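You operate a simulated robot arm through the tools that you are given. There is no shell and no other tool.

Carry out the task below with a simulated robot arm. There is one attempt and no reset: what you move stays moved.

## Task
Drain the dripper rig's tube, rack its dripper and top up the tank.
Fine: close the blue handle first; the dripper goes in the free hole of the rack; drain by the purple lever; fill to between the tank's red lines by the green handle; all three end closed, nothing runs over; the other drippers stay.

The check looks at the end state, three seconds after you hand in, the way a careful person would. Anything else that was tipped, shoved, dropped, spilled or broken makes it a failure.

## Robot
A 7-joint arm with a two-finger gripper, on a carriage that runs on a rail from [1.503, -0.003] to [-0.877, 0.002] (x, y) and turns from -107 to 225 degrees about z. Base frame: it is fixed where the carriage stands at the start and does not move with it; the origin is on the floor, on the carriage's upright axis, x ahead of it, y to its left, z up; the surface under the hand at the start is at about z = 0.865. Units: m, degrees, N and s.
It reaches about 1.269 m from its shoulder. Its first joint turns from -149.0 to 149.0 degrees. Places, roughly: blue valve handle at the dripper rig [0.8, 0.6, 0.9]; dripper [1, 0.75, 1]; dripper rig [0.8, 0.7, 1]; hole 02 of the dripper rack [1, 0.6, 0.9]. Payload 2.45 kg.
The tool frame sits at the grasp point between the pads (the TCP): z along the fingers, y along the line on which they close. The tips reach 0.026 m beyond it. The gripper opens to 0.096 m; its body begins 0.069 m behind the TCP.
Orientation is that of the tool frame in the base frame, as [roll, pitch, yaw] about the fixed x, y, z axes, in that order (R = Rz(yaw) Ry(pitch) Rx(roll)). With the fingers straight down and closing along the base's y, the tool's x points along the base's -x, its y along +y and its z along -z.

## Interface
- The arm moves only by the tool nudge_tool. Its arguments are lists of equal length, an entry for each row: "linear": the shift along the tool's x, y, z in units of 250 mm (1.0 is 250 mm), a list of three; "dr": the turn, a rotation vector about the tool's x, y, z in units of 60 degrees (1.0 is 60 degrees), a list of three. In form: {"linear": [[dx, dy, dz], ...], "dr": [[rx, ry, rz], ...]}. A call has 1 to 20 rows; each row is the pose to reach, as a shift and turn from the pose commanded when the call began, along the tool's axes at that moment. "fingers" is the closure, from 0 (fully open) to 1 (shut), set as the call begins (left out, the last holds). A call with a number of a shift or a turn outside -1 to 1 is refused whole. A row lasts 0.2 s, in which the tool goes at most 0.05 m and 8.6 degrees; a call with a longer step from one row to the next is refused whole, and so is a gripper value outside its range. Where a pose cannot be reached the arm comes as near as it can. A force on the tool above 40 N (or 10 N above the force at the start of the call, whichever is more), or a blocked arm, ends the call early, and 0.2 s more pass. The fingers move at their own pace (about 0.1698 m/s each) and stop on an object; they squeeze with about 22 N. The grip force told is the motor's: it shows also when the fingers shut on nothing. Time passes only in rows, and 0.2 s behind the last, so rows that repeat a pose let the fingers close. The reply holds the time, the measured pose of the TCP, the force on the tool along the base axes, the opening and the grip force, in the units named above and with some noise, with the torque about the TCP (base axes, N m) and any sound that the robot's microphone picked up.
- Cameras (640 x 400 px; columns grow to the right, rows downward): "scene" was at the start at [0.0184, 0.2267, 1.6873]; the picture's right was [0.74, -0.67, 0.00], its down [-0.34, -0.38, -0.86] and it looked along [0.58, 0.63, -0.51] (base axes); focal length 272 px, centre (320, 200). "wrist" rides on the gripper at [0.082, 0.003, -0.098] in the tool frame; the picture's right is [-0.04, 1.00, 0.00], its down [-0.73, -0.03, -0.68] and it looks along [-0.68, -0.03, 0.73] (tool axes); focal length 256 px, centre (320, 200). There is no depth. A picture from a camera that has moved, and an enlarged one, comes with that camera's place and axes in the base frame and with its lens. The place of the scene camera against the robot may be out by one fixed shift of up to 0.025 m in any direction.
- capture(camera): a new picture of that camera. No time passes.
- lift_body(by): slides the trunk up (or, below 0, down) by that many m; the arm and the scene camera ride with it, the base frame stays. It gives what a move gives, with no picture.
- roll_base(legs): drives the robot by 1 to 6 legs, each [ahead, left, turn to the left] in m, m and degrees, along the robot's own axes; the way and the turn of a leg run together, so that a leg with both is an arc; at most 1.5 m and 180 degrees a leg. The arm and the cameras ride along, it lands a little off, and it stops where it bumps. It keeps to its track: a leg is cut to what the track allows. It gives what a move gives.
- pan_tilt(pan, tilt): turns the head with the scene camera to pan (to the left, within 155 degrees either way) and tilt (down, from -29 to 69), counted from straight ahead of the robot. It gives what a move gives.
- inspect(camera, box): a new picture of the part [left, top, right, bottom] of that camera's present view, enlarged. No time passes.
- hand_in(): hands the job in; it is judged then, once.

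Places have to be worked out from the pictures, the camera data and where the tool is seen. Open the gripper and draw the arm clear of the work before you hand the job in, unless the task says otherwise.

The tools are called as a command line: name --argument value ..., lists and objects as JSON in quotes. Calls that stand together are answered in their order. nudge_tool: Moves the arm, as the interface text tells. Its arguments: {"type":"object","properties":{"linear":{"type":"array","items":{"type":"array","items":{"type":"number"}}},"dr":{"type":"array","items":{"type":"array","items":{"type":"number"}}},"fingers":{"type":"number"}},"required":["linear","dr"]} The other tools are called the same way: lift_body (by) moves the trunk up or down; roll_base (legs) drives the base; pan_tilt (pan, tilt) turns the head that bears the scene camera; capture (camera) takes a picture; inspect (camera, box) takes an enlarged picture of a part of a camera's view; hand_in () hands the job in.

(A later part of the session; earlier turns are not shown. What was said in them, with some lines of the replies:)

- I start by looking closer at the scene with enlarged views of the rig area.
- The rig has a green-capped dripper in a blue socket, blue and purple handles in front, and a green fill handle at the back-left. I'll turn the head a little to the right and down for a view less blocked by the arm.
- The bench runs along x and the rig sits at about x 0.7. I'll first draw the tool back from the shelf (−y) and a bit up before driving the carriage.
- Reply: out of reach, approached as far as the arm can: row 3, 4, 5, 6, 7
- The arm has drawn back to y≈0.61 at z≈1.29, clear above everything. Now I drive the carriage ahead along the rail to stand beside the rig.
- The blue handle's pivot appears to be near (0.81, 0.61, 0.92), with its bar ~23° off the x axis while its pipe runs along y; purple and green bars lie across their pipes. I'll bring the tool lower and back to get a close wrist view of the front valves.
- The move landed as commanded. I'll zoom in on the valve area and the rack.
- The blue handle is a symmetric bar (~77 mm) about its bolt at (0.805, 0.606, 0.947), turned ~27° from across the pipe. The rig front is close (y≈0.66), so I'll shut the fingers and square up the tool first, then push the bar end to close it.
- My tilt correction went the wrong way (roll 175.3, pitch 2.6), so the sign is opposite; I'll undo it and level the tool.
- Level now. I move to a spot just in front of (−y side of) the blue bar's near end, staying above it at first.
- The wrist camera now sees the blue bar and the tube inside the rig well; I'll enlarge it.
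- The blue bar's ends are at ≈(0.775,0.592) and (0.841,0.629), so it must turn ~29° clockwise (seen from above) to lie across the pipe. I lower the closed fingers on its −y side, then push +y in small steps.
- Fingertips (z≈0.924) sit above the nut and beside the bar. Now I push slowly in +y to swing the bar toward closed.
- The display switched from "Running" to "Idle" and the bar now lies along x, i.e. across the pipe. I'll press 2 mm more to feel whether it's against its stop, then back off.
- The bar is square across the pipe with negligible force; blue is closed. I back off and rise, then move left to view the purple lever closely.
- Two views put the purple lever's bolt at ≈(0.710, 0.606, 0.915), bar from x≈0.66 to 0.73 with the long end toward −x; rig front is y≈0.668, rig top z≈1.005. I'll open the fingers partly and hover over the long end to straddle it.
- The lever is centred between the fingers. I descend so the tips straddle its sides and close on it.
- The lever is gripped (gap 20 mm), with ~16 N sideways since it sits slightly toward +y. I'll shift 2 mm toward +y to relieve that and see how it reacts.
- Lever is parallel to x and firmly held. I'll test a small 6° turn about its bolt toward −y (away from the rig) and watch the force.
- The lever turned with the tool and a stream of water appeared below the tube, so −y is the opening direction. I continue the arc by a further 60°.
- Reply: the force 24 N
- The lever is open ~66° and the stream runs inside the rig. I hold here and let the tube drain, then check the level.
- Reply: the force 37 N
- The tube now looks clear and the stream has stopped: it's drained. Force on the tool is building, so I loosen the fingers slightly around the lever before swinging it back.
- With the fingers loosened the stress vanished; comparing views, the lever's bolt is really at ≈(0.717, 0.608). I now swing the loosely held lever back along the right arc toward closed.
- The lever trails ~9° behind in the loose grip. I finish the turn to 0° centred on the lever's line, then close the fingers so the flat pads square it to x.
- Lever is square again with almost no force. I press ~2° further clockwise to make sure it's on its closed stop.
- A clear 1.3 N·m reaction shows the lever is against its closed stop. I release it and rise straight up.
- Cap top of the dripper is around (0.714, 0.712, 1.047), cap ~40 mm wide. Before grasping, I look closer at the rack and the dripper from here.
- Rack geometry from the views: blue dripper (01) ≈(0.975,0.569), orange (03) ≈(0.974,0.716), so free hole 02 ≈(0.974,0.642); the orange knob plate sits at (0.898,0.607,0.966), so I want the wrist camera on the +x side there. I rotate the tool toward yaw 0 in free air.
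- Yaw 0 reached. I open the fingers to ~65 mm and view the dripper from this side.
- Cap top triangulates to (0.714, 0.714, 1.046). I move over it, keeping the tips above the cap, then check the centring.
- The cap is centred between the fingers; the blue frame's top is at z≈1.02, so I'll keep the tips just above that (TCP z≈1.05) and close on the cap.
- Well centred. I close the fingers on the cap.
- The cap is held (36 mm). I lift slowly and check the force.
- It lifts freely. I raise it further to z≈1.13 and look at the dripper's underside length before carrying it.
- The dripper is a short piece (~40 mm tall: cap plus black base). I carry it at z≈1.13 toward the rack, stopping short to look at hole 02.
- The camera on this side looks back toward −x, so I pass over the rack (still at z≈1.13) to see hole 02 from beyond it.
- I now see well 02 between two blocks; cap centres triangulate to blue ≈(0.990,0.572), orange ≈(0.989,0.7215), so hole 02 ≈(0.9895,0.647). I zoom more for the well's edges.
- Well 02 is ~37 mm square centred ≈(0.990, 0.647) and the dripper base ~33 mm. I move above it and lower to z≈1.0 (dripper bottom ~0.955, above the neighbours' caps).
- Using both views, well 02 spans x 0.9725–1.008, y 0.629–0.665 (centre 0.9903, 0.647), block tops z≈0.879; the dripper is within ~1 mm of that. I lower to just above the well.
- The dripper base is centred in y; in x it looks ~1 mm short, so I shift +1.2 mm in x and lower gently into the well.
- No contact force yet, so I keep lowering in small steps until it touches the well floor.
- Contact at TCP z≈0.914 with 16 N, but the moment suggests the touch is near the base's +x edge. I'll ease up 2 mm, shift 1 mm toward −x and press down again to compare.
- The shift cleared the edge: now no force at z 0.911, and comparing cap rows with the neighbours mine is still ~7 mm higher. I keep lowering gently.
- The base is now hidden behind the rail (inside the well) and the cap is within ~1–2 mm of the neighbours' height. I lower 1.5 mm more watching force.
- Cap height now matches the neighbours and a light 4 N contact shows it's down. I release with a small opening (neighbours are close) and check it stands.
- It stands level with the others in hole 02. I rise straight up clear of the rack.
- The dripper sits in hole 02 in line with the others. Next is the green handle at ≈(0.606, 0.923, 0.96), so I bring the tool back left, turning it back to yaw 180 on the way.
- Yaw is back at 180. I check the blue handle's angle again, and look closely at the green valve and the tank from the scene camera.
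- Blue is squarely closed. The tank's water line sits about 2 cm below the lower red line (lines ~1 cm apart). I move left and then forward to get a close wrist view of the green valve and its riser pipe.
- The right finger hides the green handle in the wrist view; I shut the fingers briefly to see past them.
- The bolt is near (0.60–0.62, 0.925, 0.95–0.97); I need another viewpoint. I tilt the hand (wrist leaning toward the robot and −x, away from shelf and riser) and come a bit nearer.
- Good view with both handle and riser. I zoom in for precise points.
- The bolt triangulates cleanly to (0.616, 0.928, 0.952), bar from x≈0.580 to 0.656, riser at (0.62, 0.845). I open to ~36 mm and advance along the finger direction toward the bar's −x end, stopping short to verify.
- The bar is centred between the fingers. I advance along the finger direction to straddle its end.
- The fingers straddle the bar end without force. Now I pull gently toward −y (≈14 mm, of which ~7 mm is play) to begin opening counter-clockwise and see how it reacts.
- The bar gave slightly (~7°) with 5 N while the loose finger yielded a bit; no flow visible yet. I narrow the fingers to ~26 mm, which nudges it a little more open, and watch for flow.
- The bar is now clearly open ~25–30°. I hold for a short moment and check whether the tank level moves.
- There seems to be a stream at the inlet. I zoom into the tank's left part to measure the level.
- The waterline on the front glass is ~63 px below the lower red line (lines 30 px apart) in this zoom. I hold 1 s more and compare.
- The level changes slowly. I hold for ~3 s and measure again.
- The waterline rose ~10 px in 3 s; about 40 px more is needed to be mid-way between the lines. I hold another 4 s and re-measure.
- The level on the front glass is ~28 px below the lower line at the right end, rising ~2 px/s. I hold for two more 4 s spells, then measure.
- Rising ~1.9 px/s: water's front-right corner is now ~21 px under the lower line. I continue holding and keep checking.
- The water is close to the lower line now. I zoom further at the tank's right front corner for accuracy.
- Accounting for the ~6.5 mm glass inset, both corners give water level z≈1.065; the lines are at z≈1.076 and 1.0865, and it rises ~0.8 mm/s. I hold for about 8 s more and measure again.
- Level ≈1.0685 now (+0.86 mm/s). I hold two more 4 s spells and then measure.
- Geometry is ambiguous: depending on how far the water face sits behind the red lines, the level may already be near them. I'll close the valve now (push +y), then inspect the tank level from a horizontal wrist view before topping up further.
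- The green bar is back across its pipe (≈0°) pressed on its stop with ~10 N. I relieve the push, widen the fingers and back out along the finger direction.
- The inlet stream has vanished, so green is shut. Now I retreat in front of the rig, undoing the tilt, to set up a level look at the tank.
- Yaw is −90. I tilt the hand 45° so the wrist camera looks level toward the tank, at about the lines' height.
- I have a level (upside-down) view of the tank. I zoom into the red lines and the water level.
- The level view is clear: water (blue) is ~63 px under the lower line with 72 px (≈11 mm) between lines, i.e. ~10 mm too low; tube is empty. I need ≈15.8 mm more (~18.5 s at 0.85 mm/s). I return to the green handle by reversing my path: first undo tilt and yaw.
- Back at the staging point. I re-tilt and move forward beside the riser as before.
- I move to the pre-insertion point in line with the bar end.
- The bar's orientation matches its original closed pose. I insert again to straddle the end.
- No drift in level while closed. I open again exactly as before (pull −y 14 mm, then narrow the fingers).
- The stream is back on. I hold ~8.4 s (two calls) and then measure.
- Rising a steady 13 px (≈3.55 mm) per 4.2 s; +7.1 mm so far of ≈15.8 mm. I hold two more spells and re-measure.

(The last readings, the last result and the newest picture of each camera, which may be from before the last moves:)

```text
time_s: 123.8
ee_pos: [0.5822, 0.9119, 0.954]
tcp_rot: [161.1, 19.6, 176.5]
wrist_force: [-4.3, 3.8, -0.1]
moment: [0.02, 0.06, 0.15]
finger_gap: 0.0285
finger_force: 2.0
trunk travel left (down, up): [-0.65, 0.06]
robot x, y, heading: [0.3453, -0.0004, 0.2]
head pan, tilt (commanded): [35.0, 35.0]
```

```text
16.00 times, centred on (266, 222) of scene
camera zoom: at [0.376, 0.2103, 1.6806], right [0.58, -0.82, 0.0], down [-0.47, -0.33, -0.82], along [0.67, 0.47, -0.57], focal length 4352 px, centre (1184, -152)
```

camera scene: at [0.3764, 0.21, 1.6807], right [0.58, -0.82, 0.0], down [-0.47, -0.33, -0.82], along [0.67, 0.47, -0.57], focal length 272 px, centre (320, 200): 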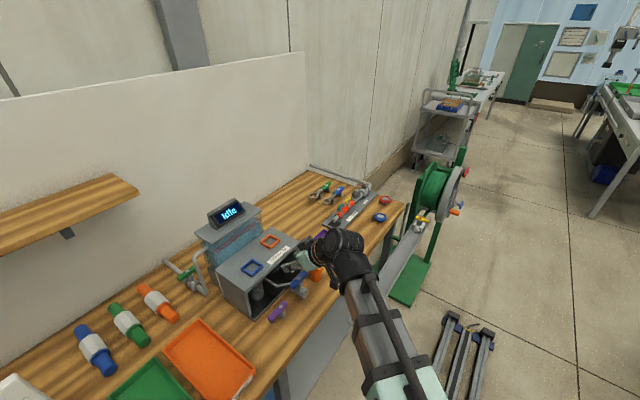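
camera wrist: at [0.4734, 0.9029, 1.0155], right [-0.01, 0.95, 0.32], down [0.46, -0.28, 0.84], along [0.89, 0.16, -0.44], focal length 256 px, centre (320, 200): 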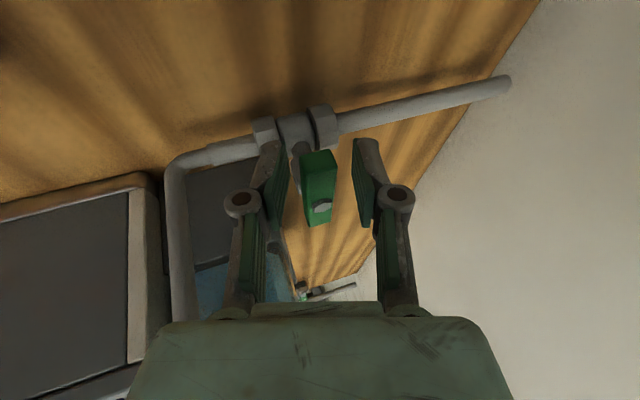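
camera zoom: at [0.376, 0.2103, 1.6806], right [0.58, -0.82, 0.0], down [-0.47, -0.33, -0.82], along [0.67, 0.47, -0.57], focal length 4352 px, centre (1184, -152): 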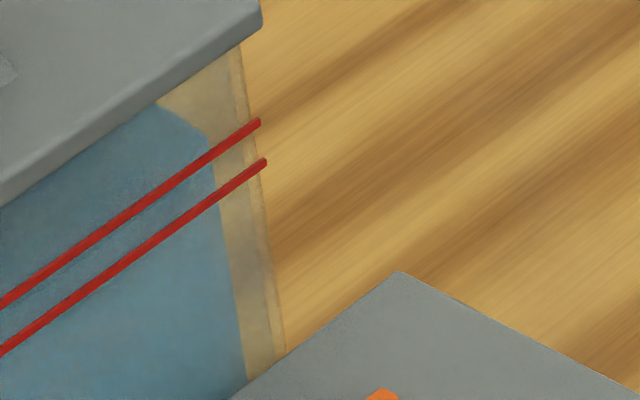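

Total rise ≈13.4 mm, i.e. ~3 mm above the lower line. I hold ~1.4 s more and then close in the same call by pushing +y.

nudge_tool --linear '[[0, 0, 0], [0, 0, 0], [0, 0, 0], [0, 0, 0], [0, 0, 0], [0, 0, 0], [0, 0, 0], [0.0015, 0.0266, 0.0085], [0.003, 0.0533, 0.017], [0.0043, 0.0761, 0.0242], [0.0045, 0.079, 0.0251]]' --dr '[[0, 0, 0], [0, 0, 0], [0, 0, 0], [0, 0, 0], [0, 0, 0], [0, 0, 0], [0, 0, 0], [0, 0, 0], [0, 0, 0], [0, 0, 0], [0, 0, 0]]'

inspect --camera "wrist" --box '[230, 80, 410, 260]'

inspect --camera "scene" --box '[214, 244, 238, 264]'

```text
time_s: 126.2
ee_pos: [0.5832, 0.9299, 0.955]
tcp_rot: [161.3, 19.6, 176.6]
wrist_force: [-1.5, -12.7, -1.7]
moment: [-0.23, 0.02, -0.26]
finger_gap: 0.035
finger_force: 6.7
trunk travel left (down, up): [-0.65, 0.06]
robot x, y, heading: [0.3477, -0.0024, -0.1]
head pan, tilt (commanded): [35.0, 35.0]
```

```text
2.22 times, centred on (320, 170) of wrist
camera zoom: at [0.4746, 0.9086, 1.0156], right [-0.01, 0.95, 0.31], down [0.46, -0.27, 0.84], along [0.89, 0.15, -0.44], focal length 569 px, centre (320, 267)
```

zoom: 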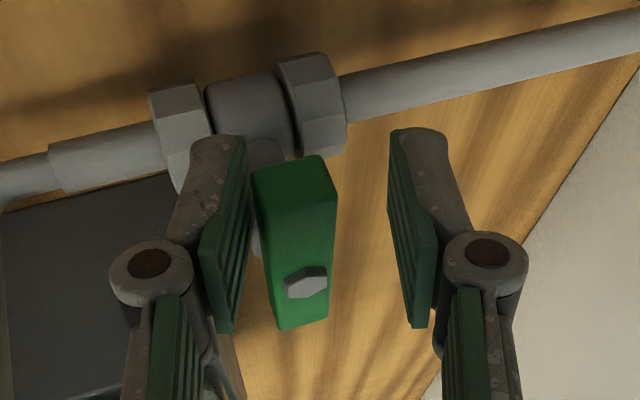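

```text
16.00 times, centred on (226, 254) of scene
camera zoom: at [0.3766, 0.2088, 1.6808], right [0.58, -0.82, 0.0], down [-0.47, -0.33, -0.82], along [0.67, 0.47, -0.57], focal length 4352 px, centre (1824, -664)
```

zoom: 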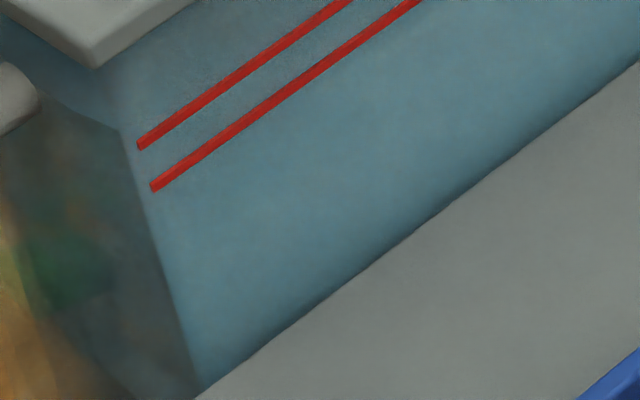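

The stream has stopped and the bar is on its stop (12.7 N). I relieve, widen the fingers and back out as before.

nudge_tool --linear '[[-0.0009, -0.0152, -0.0048], [-0.0009, -0.0152, -0.0048]]' --dr '[[0, 0, 0], [0, 0, 0]]' --fingers 0.58

nudge_tool --linear '[[0, 0, -0.1], [0, 0, -0.2], [0, 0, -0.32], [0, -0.1, -0.45], [0, -0.25, -0.55]]' --dr '[[0, 0, 0], [0, 0, 0], [0, 0, 0], [0, 0, 0], [0, 0, 0]]'

capture --camera "wrist"

inspect --camera "wrist" --box '[280, 20, 440, 160]'

inspect --camera "scene" --box '[150, 195, 270, 295]'

```text
time_s: 126.8
ee_pos: [0.583, 0.9277, 0.9557]
tcp_rot: [161.2, 19.7, 176.6]
wrist_force: [0.4, -0.3, 0.6]
moment: [0.0, 0.04, 0.01]
finger_gap: 0.0404
finger_force: 0.1
trunk travel left (down, up): [-0.65, 0.06]
robot x, y, heading: [0.3463, 0.0013, -0.1]
head pan, tilt (commanded): [35.0, 35.0]
```

```text
time_s: 128.0
ee_pos: [0.5371, 0.8271, 1.0582]
tcp_rot: [161.2, 19.6, 176.4]
wrist_force: [0.0, -0.6, -0.2]
moment: [-0.02, 0.02, 0.0]
finger_gap: 0.0402
finger_force: 0.1
trunk travel left (down, up): [-0.65, 0.06]
robot x, y, heading: [0.3493, -0.0033, 0.4]
head pan, tilt (commanded): [35.0, 35.0]
```

```text
taken
camera wrist: at [0.4296, 0.8052, 1.1183], right [-0.01, 0.95, 0.32], down [0.46, -0.27, 0.84], along [0.89, 0.16, -0.44], focal length 256 px, centre (320, 200)
```

wrist: 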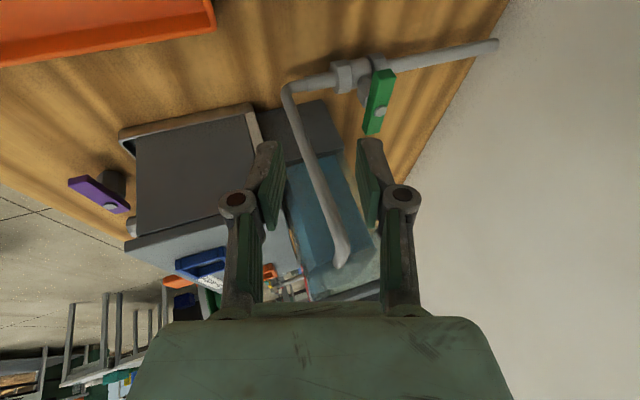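

```text
2.86 times, centred on (360, 90) of wrist
camera zoom: at [0.4296, 0.8052, 1.1183], right [-0.01, 0.95, 0.32], down [0.46, -0.27, 0.84], along [0.89, 0.16, -0.44], focal length 731 px, centre (206, 514)
```

zoom: 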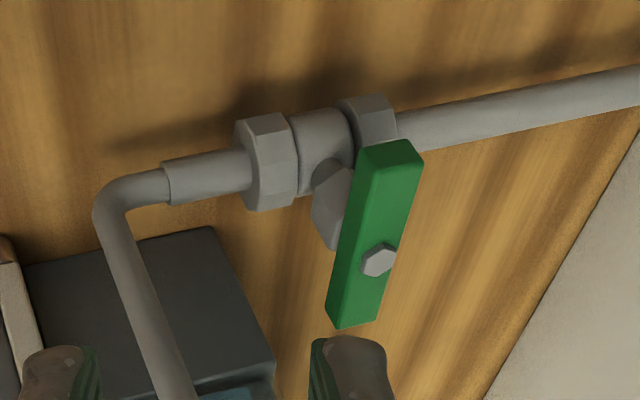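

```text
4.00 times, centred on (210, 245) of scene
camera zoom: at [0.3765, 0.2097, 1.6807], right [0.58, -0.82, 0.0], down [-0.47, -0.33, -0.82], along [0.67, 0.47, -0.57], focal length 1088 px, centre (760, 20)
```

zoom: 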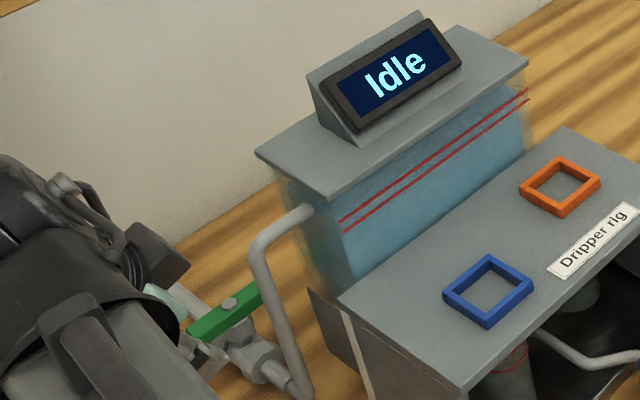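

Green is back across its pipe, matching its original pose. I repeat the retreat and the level look at the tank to verify the fill.

nudge_tool --linear '[[-0.04, -0.116, -0.07], [-0.079, -0.232, -0.139], [-0.119, -0.348, -0.208], [-0.158, -0.463, -0.277], [-0.198, -0.579, -0.347], [-0.237, -0.695, -0.416]]' --dr '[[0.05, 0.0555, 0], [0.1, 0.111, 0], [0.15, 0.1665, 0], [0.2, 0.222, 0], [0.25, 0.2775, 0], [0.3, 0.333, 0]]'

nudge_tool --linear '[[-0.1, -0.02, 0], [-0.2, -0.04, 0], [-0.3, -0.06, 0], [-0.4, -0.08, 0], [-0.5, -0.1, 0], [-0.6, -0.12, 0], [-0.7, -0.14, 0], [-0.8, -0.16, 0]]' --dr '[[0, 0, -0.125], [0, 0, -0.25], [0, 0, -0.375], [0, 0, -0.5], [0, 0, -0.625], [0, 0, -0.75], [0, 0, -0.875], [0, 0, -1.0]]'

nudge_tool --linear '[[0, 0, 0], [0, 0, 0], [0, 0, 0], [0, 0, 0]]' --dr '[[0, 0, -0.125], [0, 0, -0.25], [0, 0, -0.375], [0, 0, -0.5]]'

nudge_tool --linear '[[0, 0, 0.03], [0, 0, 0.06], [0, 0, 0.09], [0, 0, 0.12], [0, 0, 0.15], [0, 0, 0.16]]' --dr '[[0, -0.125, 0], [0, -0.25, 0], [0, -0.375, 0], [0, -0.5, 0], [0, -0.625, 0], [0, -0.75, 0]]'

inspect --camera "wrist" --box '[300, 165, 350, 210]'

inspect --camera "wrist" --box '[270, 140, 370, 220]'

```text
time_s: 129.4
ee_pos: [0.5677, 0.6255, 1.119]
tcp_rot: [-180.0, -0.2, 179.9]
wrist_force: [0.3, 0.2, 0.0]
moment: [-0.03, 0.04, 0.01]
finger_gap: 0.0401
finger_force: 0.0
trunk travel left (down, up): [-0.65, 0.06]
robot x, y, heading: [0.3455, -0.0023, 0.2]
head pan, tilt (commanded): [35.0, 35.0]
```

```text
time_s: 131.2
ee_pos: [0.7681, 0.5859, 1.1166]
tcp_rot: [180.0, 0.0, -120.1]
wrist_force: [0.0, -0.2, -0.3]
moment: [0.0, -0.01, 0.01]
finger_gap: 0.0404
finger_force: 0.1
trunk travel left (down, up): [-0.65, 0.06]
robot x, y, heading: [0.3504, -0.0017, -0.1]
head pan, tilt (commanded): [35.0, 35.0]
```

```text
time_s: 132.2
ee_pos: [0.7682, 0.5873, 1.1173]
tcp_rot: [-180.0, 0.0, -90.1]
wrist_force: [0.0, 0.8, -0.5]
moment: [-0.07, -0.03, 0.02]
finger_gap: 0.0404
finger_force: 0.1
trunk travel left (down, up): [-0.65, 0.06]
robot x, y, heading: [0.3478, 0.0007, 0.1]
head pan, tilt (commanded): [35.0, 35.0]
```

```text
time_s: 133.6
ee_pos: [0.7675, 0.5873, 1.0785]
tcp_rot: [179.9, 45.1, -90.2]
wrist_force: [-0.2, -0.6, 0.0]
moment: [-0.01, -0.01, 0.03]
finger_gap: 0.0403
finger_force: 0.1
trunk travel left (down, up): [-0.65, 0.06]
robot x, y, heading: [0.349, 0.0023, -0.3]
head pan, tilt (commanded): [35.0, 35.0]
```

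```text
8.89 times, centred on (325, 188) of wrist
camera zoom: at [0.7653, 0.4591, 1.0892], right [-1.0, 0.03, 0.03], down [0.03, 0.04, 1.0], along [0.03, 1.0, -0.04], focal length 2276 px, centre (276, 311)
```

zoom: 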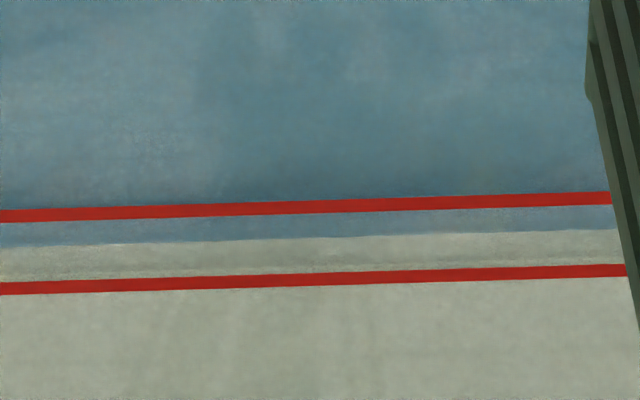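

```text
5.00 times, centred on (320, 180) of wrist
camera zoom: at [0.7653, 0.4591, 1.0892], right [-1.0, 0.03, 0.03], down [0.03, 0.04, 1.0], along [0.03, 1.0, -0.04], focal length 1280 px, centre (320, 300)
```

zoom: 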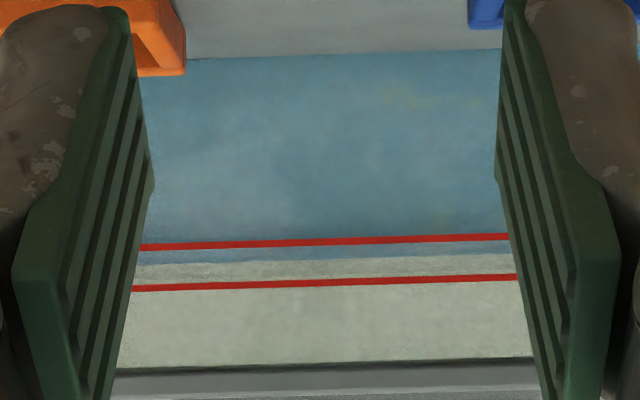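

At eye level the waterline is clearly between the red lines (~40 % of the way up), with the lines ~11 mm apart. I check the tube, purple and blue levers from here too.

inspect --camera "wrist" --box '[230, 0, 430, 125]'

inspect --camera "scene" --box '[230, 230, 350, 330]'

capture --camera "scene"

```text
3.20 times, centred on (330, 62) of wrist
camera zoom: at [0.7653, 0.4591, 1.0892], right [-1.0, 0.03, 0.03], down [0.03, 0.04, 1.0], along [0.03, 1.0, -0.04], focal length 819 px, centre (288, 640)
```

zoom: 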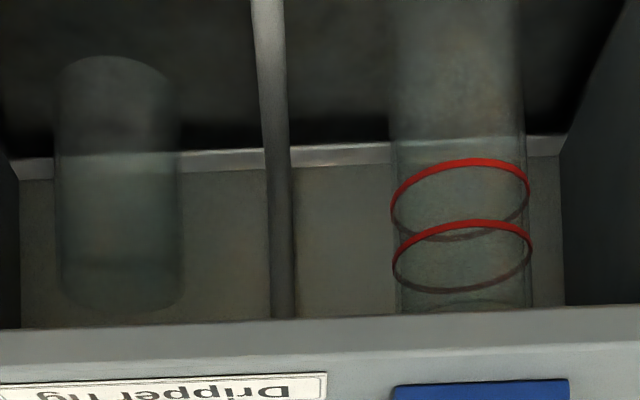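

```text
4.00 times, centred on (290, 280) of scene
camera zoom: at [0.3764, 0.21, 1.6807], right [0.58, -0.82, 0.0], down [-0.47, -0.33, -0.82], along [0.67, 0.47, -0.57], focal length 1088 px, centre (440, -120)
```

zoom: 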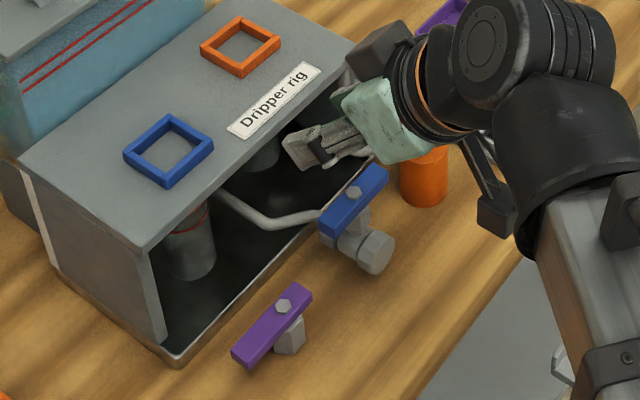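

```text
taken
camera scene: at [0.3764, 0.21, 1.6807], right [0.58, -0.82, 0.0], down [-0.47, -0.33, -0.82], along [0.67, 0.47, -0.57], focal length 272 px, centre (320, 200)
```

scene: 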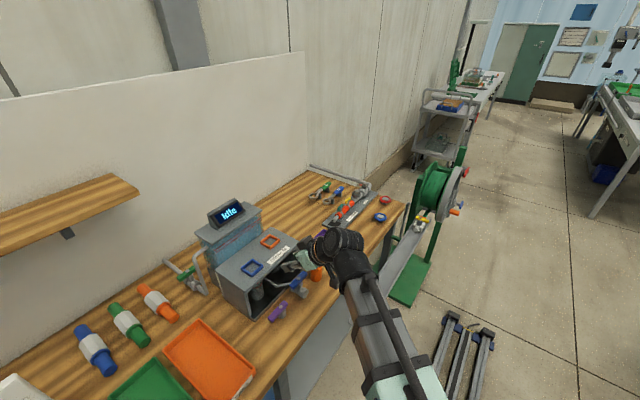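

Everything looks right; I zoom once more on the tube bottom to be sure no water is left.

inspect --camera "scene" --box '[258, 275, 298, 310]'

inspect --camera "scene" --box '[300, 225, 370, 285]'

```text
11.43 times, centred on (278, 292) of scene
camera zoom: at [0.3764, 0.21, 1.6807], right [0.58, -0.82, 0.0], down [-0.47, -0.33, -0.82], along [0.67, 0.47, -0.57], focal length 3109 px, centre (800, -857)
```

zoom: 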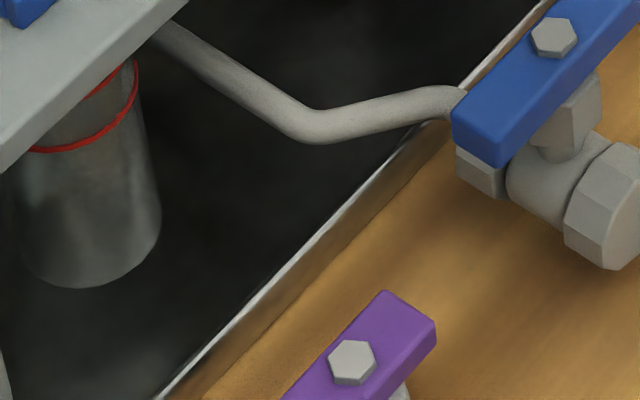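

```text
6.67 times, centred on (335, 255) of scene
camera zoom: at [0.3764, 0.21, 1.6807], right [0.58, -0.82, 0.0], down [-0.47, -0.33, -0.82], along [0.67, 0.47, -0.57], focal length 1813 px, centre (220, -167)
```

zoom: 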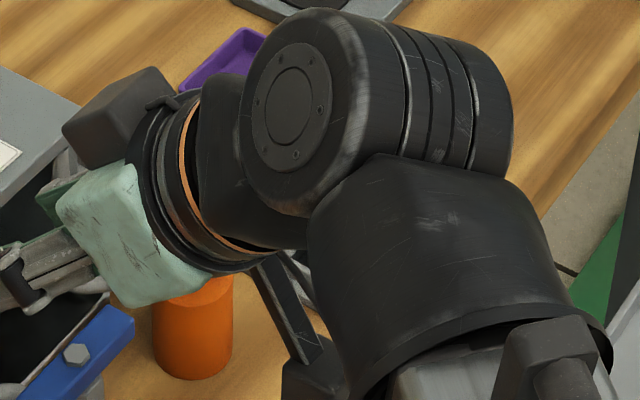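

The tube is empty and all handles are across their pipes. I undo the tilt, then raise and draw the arm back with the gripper open.

nudge_tool --linear '[[-0.018, 0, -0.018], [-0.037, 0, -0.037], [-0.055, 0, -0.055], [-0.073, 0, -0.073], [-0.092, 0, -0.092], [-0.11, 0, -0.11]]' --dr '[[0, 0.125, 0], [0, 0.25, 0], [0, 0.375, 0], [0, 0.5, 0], [0, 0.625, 0], [0, 0.75, 0]]'

nudge_tool --linear '[[0.08, 0.08, -0.06], [0.16, 0.16, -0.12], [0.24, 0.28, -0.18], [0.32, 0.4, -0.24], [0.36, 0.52, -0.28], [0.36, 0.64, -0.28]]' --dr '[[0, 0, 0], [0, 0, 0], [0, 0, 0], [0, 0, 0], [0, 0, 0], [0, 0, 0]]' --fingers 0.0

capture --camera "scene"

inspect --camera "scene" --box '[220, 200, 380, 320]'

```text
time_s: 135.0
ee_pos: [0.7676, 0.5861, 1.1173]
tcp_rot: [-179.9, -0.1, -90.3]
wrist_force: [-0.1, 0.1, -0.2]
moment: [0.01, 0.0, 0.04]
finger_gap: 0.0403
finger_force: 0.1
trunk travel left (down, up): [-0.65, 0.06]
robot x, y, heading: [0.3519, -0.0007, 0.1]
head pan, tilt (commanded): [35.0, 35.0]
```

```text
time_s: 136.4
ee_pos: [0.6068, 0.4965, 1.1861]
tcp_rot: [-179.8, 0.3, -90.2]
wrist_force: [-0.4, 0.0, 0.7]
moment: [0.02, 0.03, -0.01]
finger_gap: 0.096
finger_force: 0.0
trunk travel left (down, up): [-0.65, 0.06]
robot x, y, heading: [0.3454, 0.0007, 0.1]
head pan, tilt (commanded): [35.0, 35.0]
```

```text
taken
camera scene: at [0.3763, 0.2099, 1.6807], right [0.58, -0.82, 0.0], down [-0.47, -0.33, -0.82], along [0.67, 0.47, -0.57], focal length 272 px, centre (320, 200)
```

scene: 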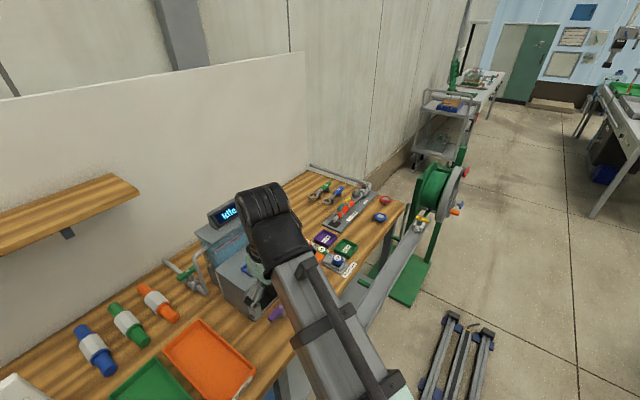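

```text
3.33 times, centred on (300, 260) of scene
camera zoom: at [0.3763, 0.2099, 1.6807], right [0.58, -0.82, 0.0], down [-0.47, -0.33, -0.82], along [0.67, 0.47, -0.57], focal length 907 px, centre (387, 0)
```

zoom: 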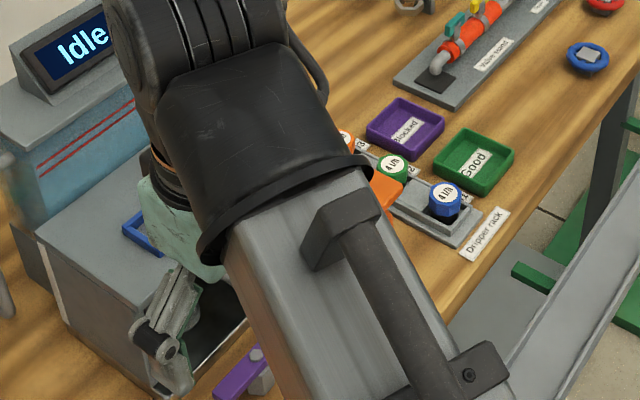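

The arm is back in front of the bench with the gripper open. One last wrist view to confirm the handles and rack before handing in.

capture --camera "wrist"

inspect --camera "scene" --box '[150, 195, 260, 300]'

```text
taken
camera wrist: at [0.6046, 0.4148, 1.2832], right [-1.0, 0.04, 0.0], down [0.03, 0.73, 0.68], along [0.03, 0.68, -0.73], focal length 256 px, centre (320, 200)
```

wrist: 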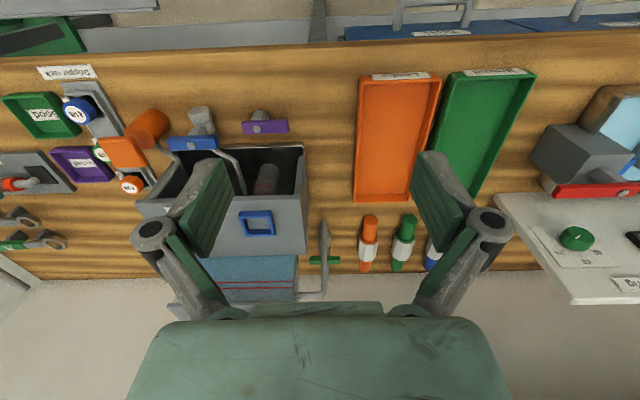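

```text
3.81 times, centred on (205, 248) of scene
camera zoom: at [0.3763, 0.2099, 1.6807], right [0.58, -0.82, 0.0], down [-0.47, -0.33, -0.82], along [0.67, 0.47, -0.57], focal length 1036 px, centre (758, 19)
```

zoom: 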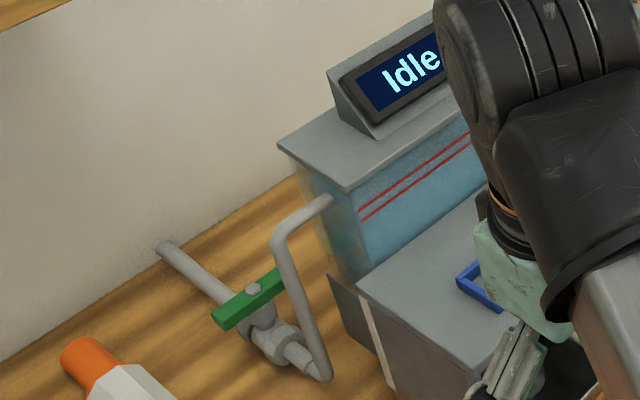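

I zoom on the blue and purple bars to double-check their angles against the bench axis.

inspect --camera "wrist" --box '[150, 90, 310, 170]'

inspect --camera "wrist" --box '[290, 215, 350, 305]'

inspect --camera "wrist" --box '[50, 70, 170, 210]'

```text
4.00 times, centred on (230, 130) of wrist
camera zoom: at [0.6046, 0.4148, 1.2832], right [-1.0, 0.04, 0.0], down [0.03, 0.73, 0.68], along [0.03, 0.68, -0.73], focal length 1024 px, centre (680, 480)
```

zoom: 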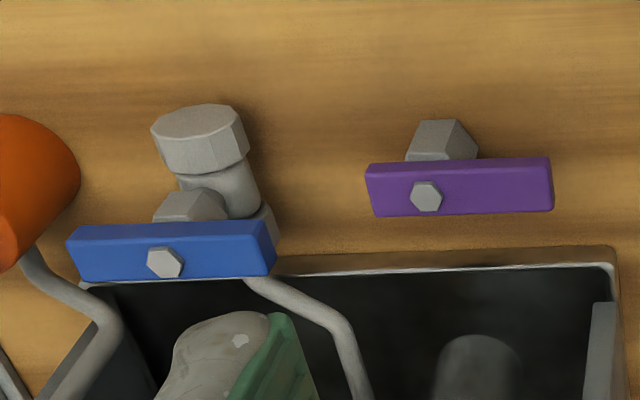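

```text
4.44 times, centred on (320, 260) of wrist
camera zoom: at [0.6046, 0.4148, 1.2832], right [-1.0, 0.04, 0.0], down [0.03, 0.73, 0.68], along [0.03, 0.68, -0.73], focal length 1138 px, centre (320, -67)
```

zoom: 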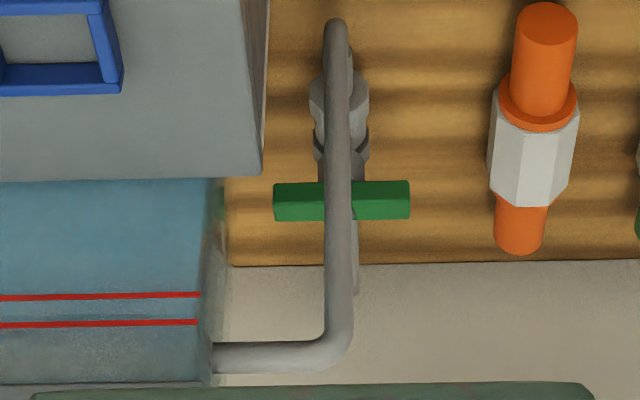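

```text
2.86 times, centred on (110, 140) of wrist
camera zoom: at [0.6046, 0.4148, 1.2832], right [-1.0, 0.04, 0.0], down [0.03, 0.73, 0.68], along [0.03, 0.68, -0.73], focal length 731 px, centre (920, 371)
```

zoom: 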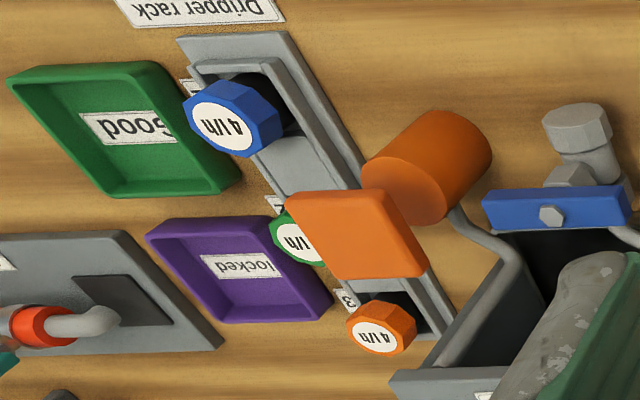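

All three bars are square across their pipes, the three drippers sit in the rack, the tube is empty and the tank is between its lines. The arm is clear with the gripper open, so I hand in.

hand_in

```text
The job is handed in.
```

The job is handed in: the tube is drained, its dripper is in the rack, and the tank is filled to between the red lines. I don't yet know the result of the check.

- **Blue handle:** I closed it first. The display changed from "Running" to "Idle" as it closed.
- **Tube:** I opened the purple lever until the stream stopped and the tube looked clear, then closed it back against its stop.
- **Dripper:** The green-capped 4 l/h dripper is in hole 02, at the same height as the blue and orange ones beside it. It caught the edge of the hole once on the way in. I shifted it about a millimetre and it went down without force. The other two drippers did not move.
- **Tank:** I filled it in two goes with the green handle and checked the level with a camera at eye height. The water is about a third of the way up from the lower line to the upper one, and I saw nothing run over.
- **End state:** All three handles look square across their pipes. The gripper is open, and the arm is drawn back in front of the bench.
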